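You operate a simulated robot arm through the tools that you are given. There is no shell and no other tool. Be economical: measure what you need, move in short steps, check, and stop when the job is done.

You are at the controls of a simulated robot arm. One attempt, no reset.

Task
Put the fuller glass from the top of the pine side table on the crumpet on the top of the pine side table.
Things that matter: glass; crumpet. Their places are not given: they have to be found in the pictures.

Only the result counts: the job must be done as asked and must still hold three seconds after the hand-in. Knocking over, shifting, dropping, spilling or breaking anything else fails it.

Robot
A 7-joint arm with a two-finger parallel gripper, fixed in place. Base frame: the origin is at the foot of the arm, x ahead of it, y to its left, z up; the work surface is at about z = 860. Units: mm, rad, N and s.
With the tool pointing down near the work surface it reaches from about 300 to 700 mm from the base axis. Its first joint turns from -1.152 to 1.152 rad. Payload 1.57 kg.
The tool frame sits at the grasp point between the pads (the TCP): z along the fingers, y along the line on which they close. The tips reach 30 mm beyond it. Largest opening 110 mm; finger width 24, thickness 12; the body of the gripper, 48 by 112 mm, starts 78 mm behind the TCP.
Orientation is that of the tool frame in the base frame, as [roll, pitch, yaw] about the fixed x, y, z axes, in that order (R = Rz(yaw) Ry(pitch) Rx(roll)). With the fingers straight down and closing along the base's y, the tool's x points along the base's -x, its y along +y and its z along -z.

Tools
- The arm moves only by the tool move_arm. Its argument "rows" is a list of rows, each a list of 7 numbers: the turn, a rotation vector about the tool's x, y, z in rad, then the shift along the tool's x, y, z in mm, then the closure, from 0 (fully open) to 1 (shut). In form: [[rx, ry, rz, tx, ty, tz, gripper], ...]. A call has 1 to 12 rows; each row shifts and turns the commanded pose from where the row before left it, along the tool's axes as they then stand. A row lasts 0.2 s, in which the tool goes at most 50 mm and 0.15 rad; a call with a longer step from one row to the next is refused whole, and so is a gripper value outside its range. Where a pose cannot be reached the arm comes as near as it can. A force on the tool above 40 N (or 10 N above the force at the start of the call, whichever is more), or a blocked arm, ends the call early, and 0.2 s more pass. The fingers move at their own pace (about 108 mm/s each) and stop on an object; they squeeze with about 25 N. The grip force told is the motor's: it shows also when the fingers shut on nothing. Time passes only in rows, and 0.2 s behind the last, so rows that do not move let the fingers close. The reply holds the time, the measured pose of the TCP, the force on the tool along the base axes, the opening and the grip force, in the units named above and with some noise.
- Cameras (640 x 400 px; columns grow to the right, rows downward): "scene" is fixed at [156.4, -397.5, 1384.7]; the picture's right is [0.81, -0.59, 0.00], its down [-0.44, -0.60, -0.67] and it looks along [0.40, 0.54, -0.74] (base axes); focal length 315 px, centre (320, 200). "wrist" rides on the gripper at [70, 16, -141] in the tool frame; the picture's right is [-0.23, 0.97, 0.00], its down [-0.85, -0.20, -0.48] and it looks along [-0.47, -0.11, 0.88] (tool axes); focal length 222 px, centre (320, 200).
- grab_frame(camera): a new picture of that camera. It takes no simulated time.
- probe_pixels(camera, pixels): there is no depth. For up to 12 entries [column, row, z] of the newest picture of that camera ("zoom" is the newest enlarged one), the place [x, y] in the base frame at which the ray of that pixel passes the height z, good to about 3 mm. It takes no simulated time.
- inspect(camera, box): a new picture of the part [left, top, right, bottom] of that camera's present view, enlarged. It takes no simulated time.
- job_done(): hands the job in; it is judged then, once.

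Work in short steps. Measure before you move; look again where a grasp or a placing could have gone wrong, and mend it. You have 60 turns and 22 pictures in all, those below and enlarged ones among them. Open the gripper and draw the arm clear of the work before you hand the job in, unless the task says otherwise; then end with one line.

The tools are called by a JSON object that holds its "fn" and its "kwargs". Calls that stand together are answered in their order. move_arm: Moves the arm, as the interface text tells. Its arguments: {"type":"object","properties":{"rows":{"type":"array","items":{"type":"array","items":{"type":"number"}}}},"required":["rows"]} The other tools are called the same way: grab_frame (camera) takes a picture; probe_pixels (camera, pixels) gives the place at which the rays of pixels pass given heights; inspect (camera, box) takes an enlarged picture of a part of a camera's view; job_done () hands the job in.

At the start:

```text
time: 0.0
eef_pos: [281.2, -228.6, 1187.3]
orientation: [-3.141, 0.0, -3.141]
wrist_force: [0.5, -0.6, -0.6]
gripper_width: 110.2
gripper_force: 0.2
```

scene: 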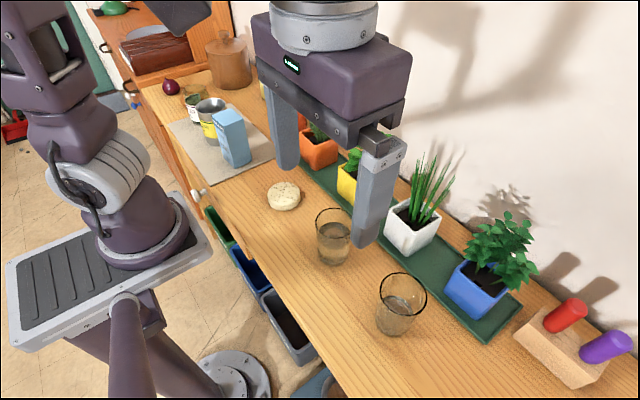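
wrist: 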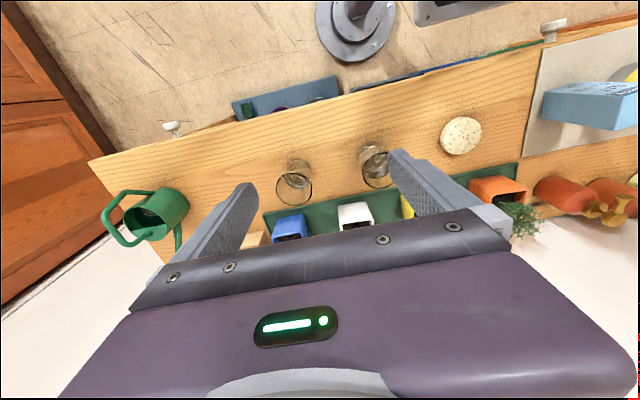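

The scene shows two glasses, near (333,236) and (401,303), and the crumpet near (284,195). I'll enlarge the view to compare fill levels.

{"fn": "inspect", "kwargs": {"camera": "scene", "box": [250, 160, 450, 350]}}

{"fn": "inspect", "kwargs": {"camera": "wrist", "box": [250, 100, 500, 230]}}

```text
2.11 times, centred on (350, 255) of scene
```

zoom: 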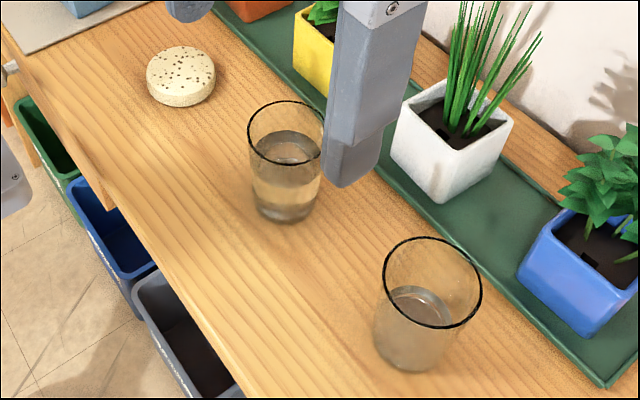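

```text
2.56 times, centred on (375, 165) of wrist
```

zoom: 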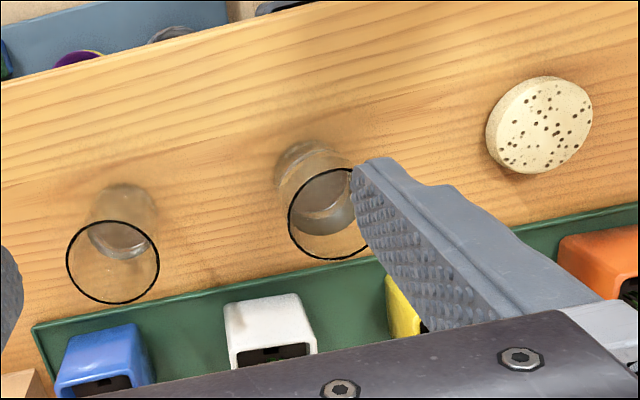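

The levels are not yet clear, so I'll zoom in on each glass.

{"fn": "inspect", "kwargs": {"camera": "scene", "box": [300, 200, 364, 240]}}

{"fn": "inspect", "kwargs": {"camera": "scene", "box": [296, 200, 440, 344]}}

```text
10.00 times, centred on (332, 220) of scene
```

zoom: 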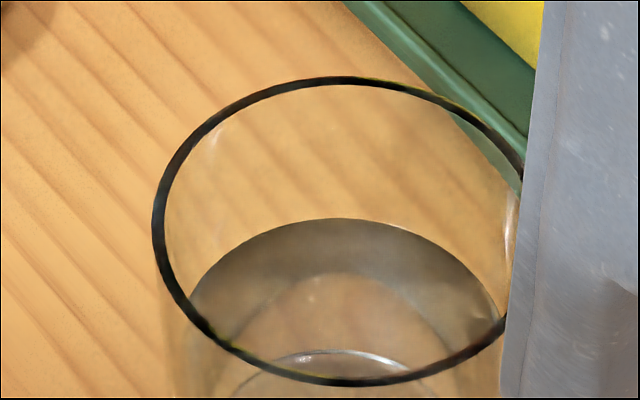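

```text
2.78 times, centred on (368, 272) of scene
```

zoom: 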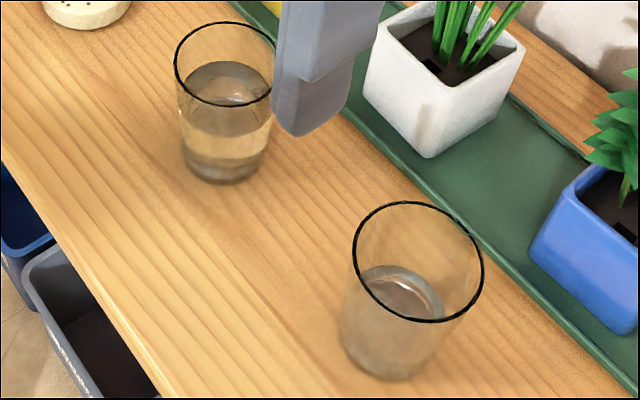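

Glass 1 (rim at about (333,223)) is about 60% full and glass 2 about 35%, so I'll move glass 1. Next I'll measure the base, rim and crumpet positions.

{"fn": "probe_pixels", "kwargs": {"camera": "scene", "pixels": [[333.5, 257, 860], [333.5, 223, 950], [333.5, 223, 960], [333.5, 223, 970], [316, 222, 960], [351, 224, 960], [333, 238, 960], [333, 208, 960], [284, 193, 880], [267, 193, 880], [300, 193, 880], [401, 303, 910]]}}

{"fn": "probe_pixels", "kwargs": {"camera": "wrist", "pixels": [[378, 182, 950], [378, 182, 960], [378, 182, 970], [371, 166, 860], [461, 135, 880], [461, 135, 890], [440, 135, 880], [482, 135, 880], [295, 190, 960]]}}

{"fn": "inspect", "kwargs": {"camera": "scene", "box": [252, 170, 316, 210]}}

```text
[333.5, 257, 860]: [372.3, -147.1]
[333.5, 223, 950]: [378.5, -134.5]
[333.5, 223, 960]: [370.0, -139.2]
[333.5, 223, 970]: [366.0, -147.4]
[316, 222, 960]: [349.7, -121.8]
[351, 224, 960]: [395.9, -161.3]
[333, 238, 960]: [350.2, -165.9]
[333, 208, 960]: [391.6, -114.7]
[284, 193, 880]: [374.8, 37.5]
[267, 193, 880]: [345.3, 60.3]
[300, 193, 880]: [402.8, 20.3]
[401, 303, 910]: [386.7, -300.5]
```

```text
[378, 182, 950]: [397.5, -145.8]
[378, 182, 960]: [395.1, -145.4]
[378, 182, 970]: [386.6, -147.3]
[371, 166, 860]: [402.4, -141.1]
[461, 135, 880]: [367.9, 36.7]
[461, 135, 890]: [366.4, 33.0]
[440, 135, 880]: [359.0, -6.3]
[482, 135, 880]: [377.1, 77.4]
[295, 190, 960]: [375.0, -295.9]
```

```text
10.00 times, centred on (284, 190) of scene
```

zoom: 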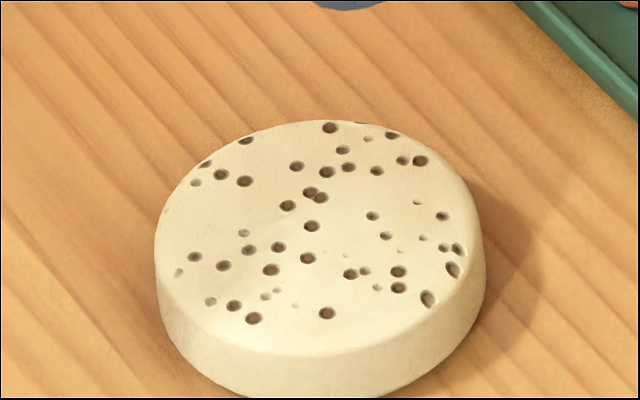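

I misread the wrist rows, because the zoom is 2.56x about (375,165). Corrected, the rim is at about (379,170) and the base at about (371,151), so I'll probe again.

{"fn": "probe_pixels", "kwargs": {"camera": "wrist", "pixels": [[379, 170, 930], [379, 170, 940], [379, 170, 950], [379, 170, 960], [371, 153, 860], [371, 153, 870], [461, 134, 875], [295, 190, 860]]}}

{"fn": "probe_pixels", "kwargs": {"camera": "scene", "pixels": [[333.5, 223, 930], [333.5, 223, 940], [333.5, 223, 950], [333.5, 257, 860], [333.5, 257, 865], [283.5, 194, 875], [283.5, 194, 880], [283.5, 198, 860]]}}

```text
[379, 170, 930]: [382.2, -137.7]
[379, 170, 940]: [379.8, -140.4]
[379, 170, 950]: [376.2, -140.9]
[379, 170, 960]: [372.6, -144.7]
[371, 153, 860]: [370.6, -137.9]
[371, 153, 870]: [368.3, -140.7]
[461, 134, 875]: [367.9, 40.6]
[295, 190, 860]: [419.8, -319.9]
```

```text
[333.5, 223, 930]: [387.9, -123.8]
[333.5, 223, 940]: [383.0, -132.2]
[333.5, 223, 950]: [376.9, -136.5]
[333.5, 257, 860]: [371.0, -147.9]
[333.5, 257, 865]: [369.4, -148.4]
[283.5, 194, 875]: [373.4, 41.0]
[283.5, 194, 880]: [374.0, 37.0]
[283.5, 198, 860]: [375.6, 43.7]
```

The glass is at about (374,-141) with its rim at z≈955, and the crumpet at about (371,40) with its top at ≈877. I'll move above the glass with the gripper open.

{"fn": "move_arm", "kwargs": {"rows": [[0, 0, 0, -15.5, 14.6, 20, 0], [0, 0, 0, -15.5, 14.6, 20, 0], [0, 0, 0, -15.5, 14.6, 20, 0], [0, 0, 0, -15.5, 14.6, 20, 0], [0, 0, 0, -15.5, 14.6, 20, 0], [0, 0, 0, -15.5, 14.6, 20, 0], [0, 0, 0, 0, 0, 0, 0]]}}

{"fn": "grab_frame", "kwargs": {"camera": "wrist"}}

{"fn": "grab_frame", "kwargs": {"camera": "scene"}}

```text
time: 1.6
eef_pos: [374.2, -141.7, 1066.6]
orientation: [-3.14, 0.0, 3.141]
wrist_force: [-0.7, 0.1, 0.3]
gripper_width: 110.0
gripper_force: 0.1
```

```text
14 pictures are left
```

wrist: 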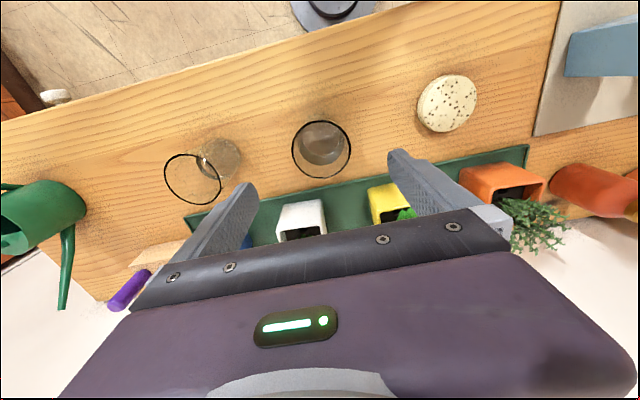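

```text
13 pictures are left
```

scene: 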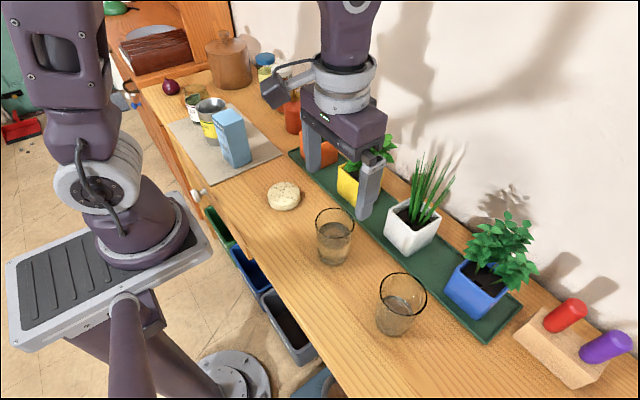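

The wrist view now shows the whole rim, centred at about (321,149). I'll probe it along with the crumpet to refine both positions.

{"fn": "probe_pixels", "kwargs": {"camera": "wrist", "pixels": [[321, 149, 950], [321, 149, 960], [291, 149, 955], [351, 149, 955], [322, 135, 865], [447, 103, 877], [418, 105, 877], [477, 102, 877], [399, 152, 1036], [567, 75, 860]]}}

{"fn": "probe_pixels", "kwargs": {"camera": "scene", "pixels": [[334, 223, 950], [334, 223, 955], [353, 224, 955], [316, 223, 955], [236, 165, 860], [252, 158, 860], [335, 253, 860]]}}

```text
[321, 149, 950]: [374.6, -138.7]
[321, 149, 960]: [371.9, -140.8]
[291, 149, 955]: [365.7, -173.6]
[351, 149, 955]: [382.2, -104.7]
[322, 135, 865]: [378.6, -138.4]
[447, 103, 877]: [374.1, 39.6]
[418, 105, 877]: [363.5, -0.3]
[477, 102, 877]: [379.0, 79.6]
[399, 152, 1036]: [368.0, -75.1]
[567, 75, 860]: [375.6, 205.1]
```

```text
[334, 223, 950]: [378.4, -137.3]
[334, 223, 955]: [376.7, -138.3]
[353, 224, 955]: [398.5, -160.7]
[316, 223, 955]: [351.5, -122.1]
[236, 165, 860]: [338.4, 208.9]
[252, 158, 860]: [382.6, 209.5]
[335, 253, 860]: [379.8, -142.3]
```

Glass is at (376,-139) with a diameter of about 66, and the crumpet at (374,40). I'll descend to TCP z≈912 with the gripper open.

{"fn": "move_arm", "kwargs": {"rows": [[0, 0, 0, -2, 2.5, 20, 0], [0, 0, 0, 0, 0, 20, 0], [0, 0, 0, 0, 0, 20, 0], [0, 0, 0, 0, 0, 20, 0], [0, 0, 0, 0, 0, 20, 0], [0, 0, 0, 0, 0, 20, 0], [0, 0, 0, 0, 0, 20, 0], [0, 0, 0, 0, 0, 14.5, 0], [0, 0, 0, 0, 0, 0, 0]]}}

{"fn": "grab_frame", "kwargs": {"camera": "scene"}}

```text
time: 3.6
eef_pos: [376.6, -138.0, 911.7]
orientation: [-3.141, -0.001, -3.141]
wrist_force: [0.0, 0.0, -0.3]
gripper_width: 109.9
gripper_force: 0.0
```

```text
12 pictures are left
```

scene: 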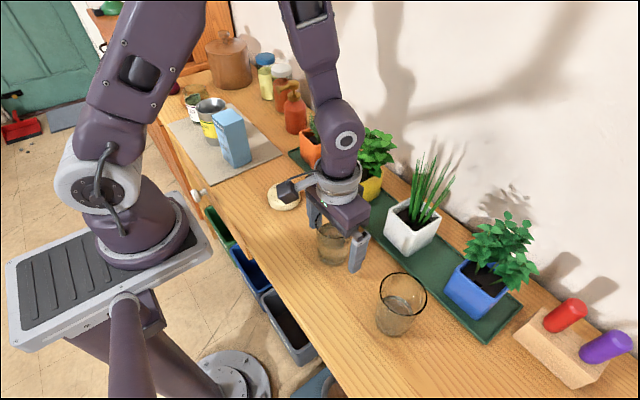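

The fingers straddle the glass. I'll close on it in stages.

{"fn": "move_arm", "kwargs": {"rows": [[0, 0, 0, 0, 0, 0, 0.3], [0, 0, 0, 0, 0, 0, 0.45], [0, 0, 0, 0, 0, 0, 0.6], [0, 0, 0, 0, 0, 0, 0.8], [0, 0, 0, 0, 0, 0, 1], [0, 0, 0, 0, 0, 0, 1]]}}

{"fn": "inspect", "kwargs": {"camera": "scene", "box": [260, 160, 420, 300]}}

```text
time: 5.0
eef_pos: [377.8, -137.5, 912.1]
orientation: [-3.141, 0.0, 3.14]
wrist_force: [0.5, -3.2, 5.4]
gripper_width: 66.8
gripper_force: 25.4
```

```text
2.86 times, centred on (340, 230) of scene
```

zoom: 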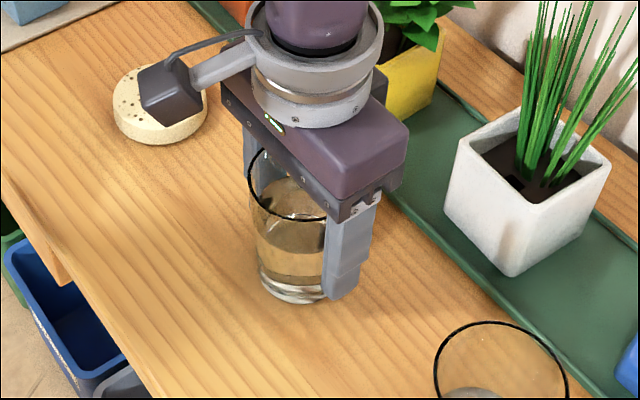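

The glass is held at 66.8 mm with 25 N. I'll lift it gently by about 50 mm.

{"fn": "move_arm", "kwargs": {"rows": [[0, 0, 0, 0, 0, -2, 1], [0, 0, 0, 0, 0, -5, 1], [0, 0, 0, 0, 0, -8, 1], [0, 0, 0, 0, 0, -10, 1], [0, 0, 0, 0, 0, -10, 1], [0, 0, 0, 0, 0, -8, 1], [0, 0, 0, 0, 0, -5, 1], [0, 0, 0, 0, 0, -2, 1], [0, 0, 0, 0, 0, 0, 1]]}}

{"fn": "inspect", "kwargs": {"camera": "scene", "box": [260, 130, 420, 270]}}

```text
time: 7.0
eef_pos: [376.0, -139.9, 962.1]
orientation: [-3.141, 0.0, 3.14]
wrist_force: [0.1, 0.6, -3.2]
gripper_width: 66.8
gripper_force: 24.3
```

```text
2.86 times, centred on (340, 200) of scene
```

zoom: 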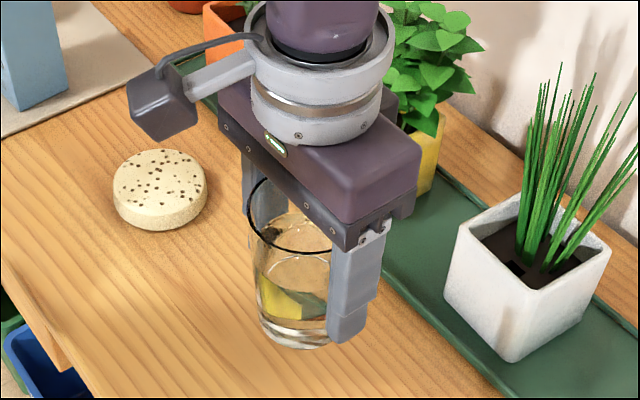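

The lift is clean. I'll carry the glass smoothly 179 mm in +y to above the crumpet.

{"fn": "move_arm", "kwargs": {"rows": [[0, 0, 0, 0, 3, 0, 1], [0, 0, 0, 0, 8, 0, 1], [0, 0, 0, 0.5, 14, 0, 1], [0, 0, 0, 0.5, 19, 0, 1], [0, 0, 0, 0.5, 22, 0, 1], [0, 0, 0, 0.5, 23.5, 0, 1], [0, 0, 0, 0, 23.5, 0, 1], [0, 0, 0, 0, 22, 0, 1], [0, 0, 0, 0, 19, 0, 1], [0, 0, 0, 0, 14, 0, 1], [0, 0, 0, 0, 8, 0, 1], [0, 0, 0, 0, 3, 0, 1]]}}

{"fn": "grab_frame", "kwargs": {"camera": "wrist"}}

{"fn": "inspect", "kwargs": {"camera": "scene", "box": [200, 90, 360, 230]}}

```text
time: 9.6
eef_pos: [373.7, 40.7, 961.3]
orientation: [-3.14, 0.0, 3.14]
wrist_force: [-0.1, -0.3, -3.4]
gripper_width: 66.9
gripper_force: 24.7
```

```text
9 pictures are left
```

wrist: 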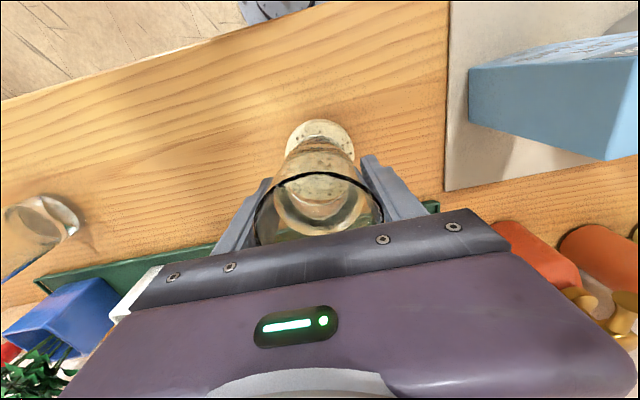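

```text
2.86 times, centred on (280, 160) of scene
```

zoom: 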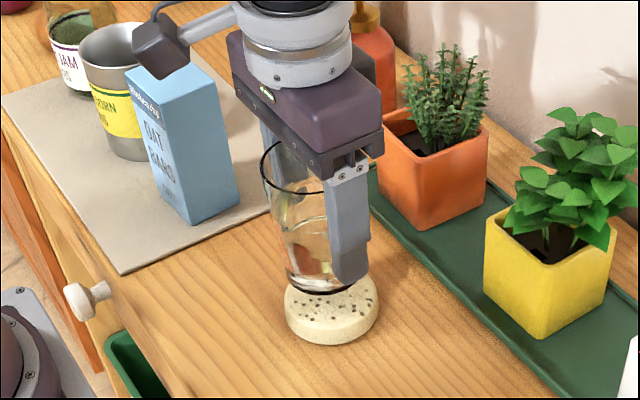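

The glass hovers about 33 mm over the crumpet. I'll zoom in to check the centring before lowering.

{"fn": "inspect", "kwargs": {"camera": "scene", "box": [244, 165, 324, 215]}}

```text
8.00 times, centred on (284, 190) of scene
```

zoom: 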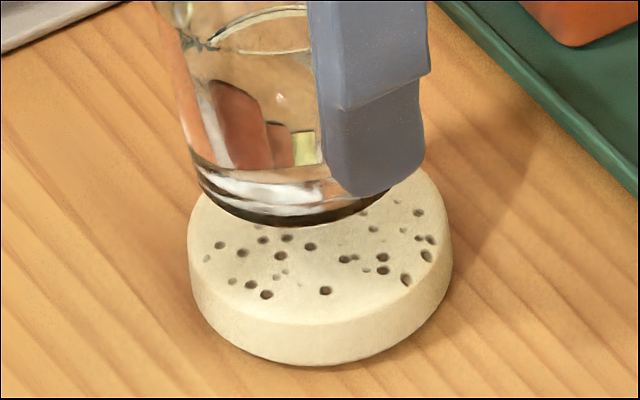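

The base front edge is at about (292,228) and the base left at about (195,180) in the zoom. I'll probe the base at z=909 and the crumpet top edges at z=877.

{"fn": "probe_pixels", "kwargs": {"camera": "zoom", "pixels": [[292, 228, 909], [292, 228, 909], [195, 182, 909], [188, 245, 877], [452, 240, 877], [320, 325, 877], [320, 325, 877], [320, 240, 877], [320, 365, 860], [190, 280, 860], [448, 280, 860]]}}

{"fn": "probe_pixels", "kwargs": {"camera": "wrist", "pixels": [[322, 142, 877], [288, 145, 877], [355, 145, 877], [320, 119, 877], [320, 119, 870]]}}

```text
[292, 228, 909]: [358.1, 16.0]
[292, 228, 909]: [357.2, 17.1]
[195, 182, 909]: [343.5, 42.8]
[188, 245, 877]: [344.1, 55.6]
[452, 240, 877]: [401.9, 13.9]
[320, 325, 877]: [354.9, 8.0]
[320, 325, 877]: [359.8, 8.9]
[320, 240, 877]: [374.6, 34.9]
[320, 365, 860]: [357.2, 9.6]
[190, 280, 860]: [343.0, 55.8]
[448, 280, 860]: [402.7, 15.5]
```

```text
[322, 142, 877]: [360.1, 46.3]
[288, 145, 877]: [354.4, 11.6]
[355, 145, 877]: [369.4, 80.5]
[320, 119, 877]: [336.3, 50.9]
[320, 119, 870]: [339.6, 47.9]
```

Relative to the crumpet the glass is about 3 mm off toward picture-left, so I'll shift (+2,-2) and lower 26 mm gently.

{"fn": "move_arm", "kwargs": {"rows": [[0, 0, 0, -1, -1, 1, 1], [0, 0, 0, -1, -1, 3, 1], [0, 0, 0, 0, 0, 5, 1], [0, 0, 0, 0, 0, 6, 1], [0, 0, 0, 0, 0, 5, 1], [0, 0, 0, 0, 0, 4, 1], [0, 0, 0, 0, 0, 2, 1], [0, 0, 0, 0, 0, 0, 1]]}}

{"fn": "inspect", "kwargs": {"camera": "scene", "box": [244, 165, 324, 215]}}

```text
time: 11.4
eef_pos: [375.8, 39.0, 935.8]
orientation: [3.142, -0.001, 3.142]
wrist_force: [-0.2, 0.4, -3.2]
gripper_width: 67.2
gripper_force: 25.0
```

```text
8.00 times, centred on (284, 190) of scene
```

zoom: 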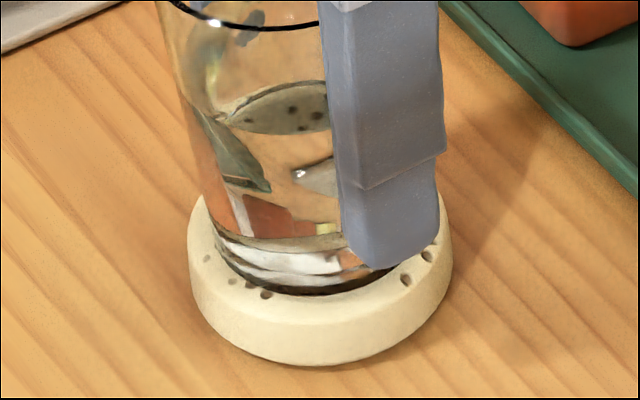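

Centring looks good. I'll lower 5 mm in 1 mm steps and watch the force.

{"fn": "move_arm", "kwargs": {"rows": [[0, 0, 0, 0, 0, 1, 1], [0, 0, 0, 0, 0, 1, 1], [0, 0, 0, 0, 0, 1, 1], [0, 0, 0, 0, 0, 1, 1], [0, 0, 0, 0, 0, 1, 1], [0, 0, 0, 0, 0, 0, 1]]}}

```text
time: 12.8
eef_pos: [375.0, 37.1, 931.5]
orientation: [-3.141, -0.001, 3.14]
wrist_force: [1.1, -2.8, 16.3]
gripper_width: 66.5
gripper_force: 24.9
```

Contact is made, with force z at +16 N. I'll ease up slightly to relieve the load.

{"fn": "move_arm", "kwargs": {"rows": [[0, 0, 0, 0, 0, -0.5, 1], [0, 0, 0, 0, 0, 0, 1]]}}

{"fn": "inspect", "kwargs": {"camera": "scene", "box": [244, 165, 324, 215]}}

```text
time: 13.4
eef_pos: [375.1, 37.9, 931.0]
orientation: [-3.141, -0.001, 3.141]
wrist_force: [0.7, 0.4, -1.7]
gripper_width: 67.0
gripper_force: 24.8
```

```text
8.00 times, centred on (284, 190) of scene
```

zoom: 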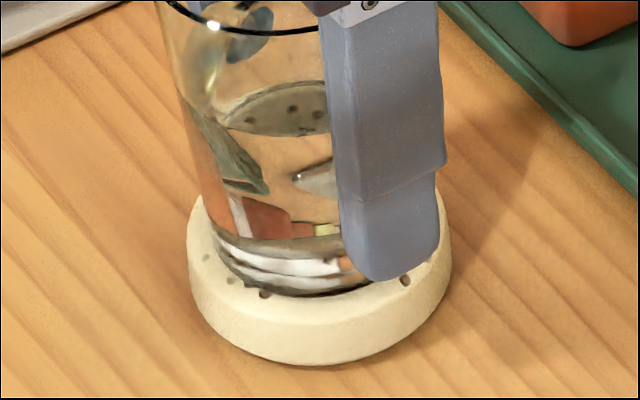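

The glass rests on the crumpet: the fingers slid down a few mm while the glass stayed put. I'll release gradually.

{"fn": "move_arm", "kwargs": {"rows": [[0, 0, 0, 0, 0, 0, 0.36], [0, 0, 0, 0, 0, 0, 0.3], [0, 0, 0, 0, 0, 0, 0.2], [0, 0, 0, 0, 0, 0, 0.1], [0, 0, 0, 0, 0, 0, 0], [0, 0, 0, 0, 0, 0, 0]]}}

{"fn": "inspect", "kwargs": {"camera": "scene", "box": [220, 130, 348, 210]}}

```text
time: 14.8
eef_pos: [375.1, 37.6, 930.5]
orientation: [3.141, -0.001, -3.141]
wrist_force: [-0.5, -0.4, -0.3]
gripper_width: 109.8
gripper_force: 0.0
```

```text
5.00 times, centred on (284, 170) of scene
```

zoom: 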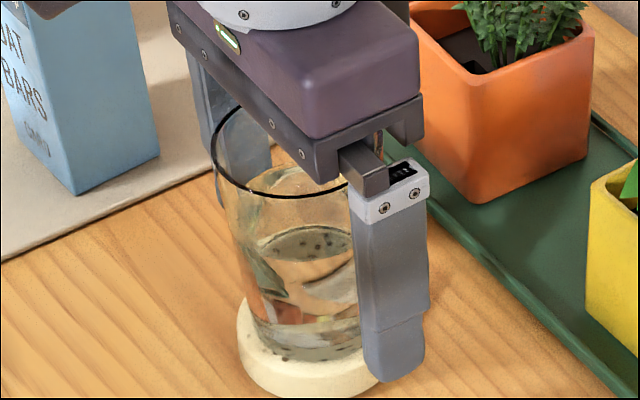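

The glass stands upright and free on the crumpet. I'll raise the arm straight up, slowly at first.

{"fn": "move_arm", "kwargs": {"rows": [[0, 0, 0, 0, 0, -5, 0], [0, 0, 0, 0, 0, -10, 0], [0, 0, 0, 0, 0, -15, 0], [0, 0, 0, 0, 0, -20, 0], [0, 0, 0, 0, 0, -25, 0], [0, 0, 0, 0, 0, -25, 0], [0, 0, 0, 0, 0, -25, 0], [0, 0, 0, 0, 0, -25, 0], [0, 0, 0, 0, 0, -25, 0], [0, 0, 0, 0, 0, -15, 0], [0, 0, 0, 0, 0, 0, 0]]}}

{"fn": "grab_frame", "kwargs": {"camera": "scene"}}

```text
time: 17.2
eef_pos: [377.9, 37.2, 1121.4]
orientation: [-3.141, -0.001, 3.141]
wrist_force: [-1.1, 0.1, -0.1]
gripper_width: 110.1
gripper_force: 0.0
```

```text
3 pictures are left
```

scene: 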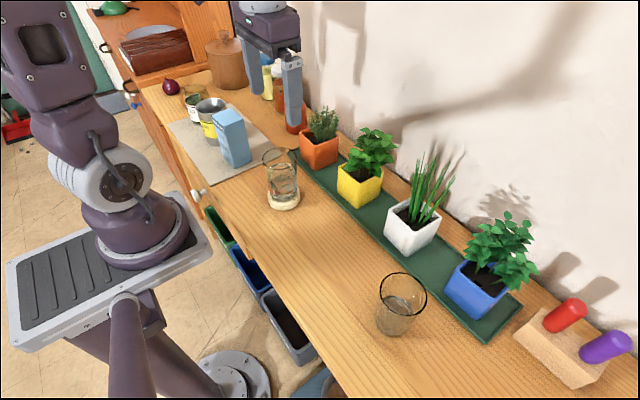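

The glass stands on the crumpet at (282,185), everything else is in place, and the arm is clear. I'm handing it in.

{"fn": "job_done", "kwargs": {}}

```text
The job is handed in.
```

The fuller glass, about 60% full against about 35% for the other, is standing upright on the crumpet. Nothing else appears moved in the last picture, and the job is handed in.
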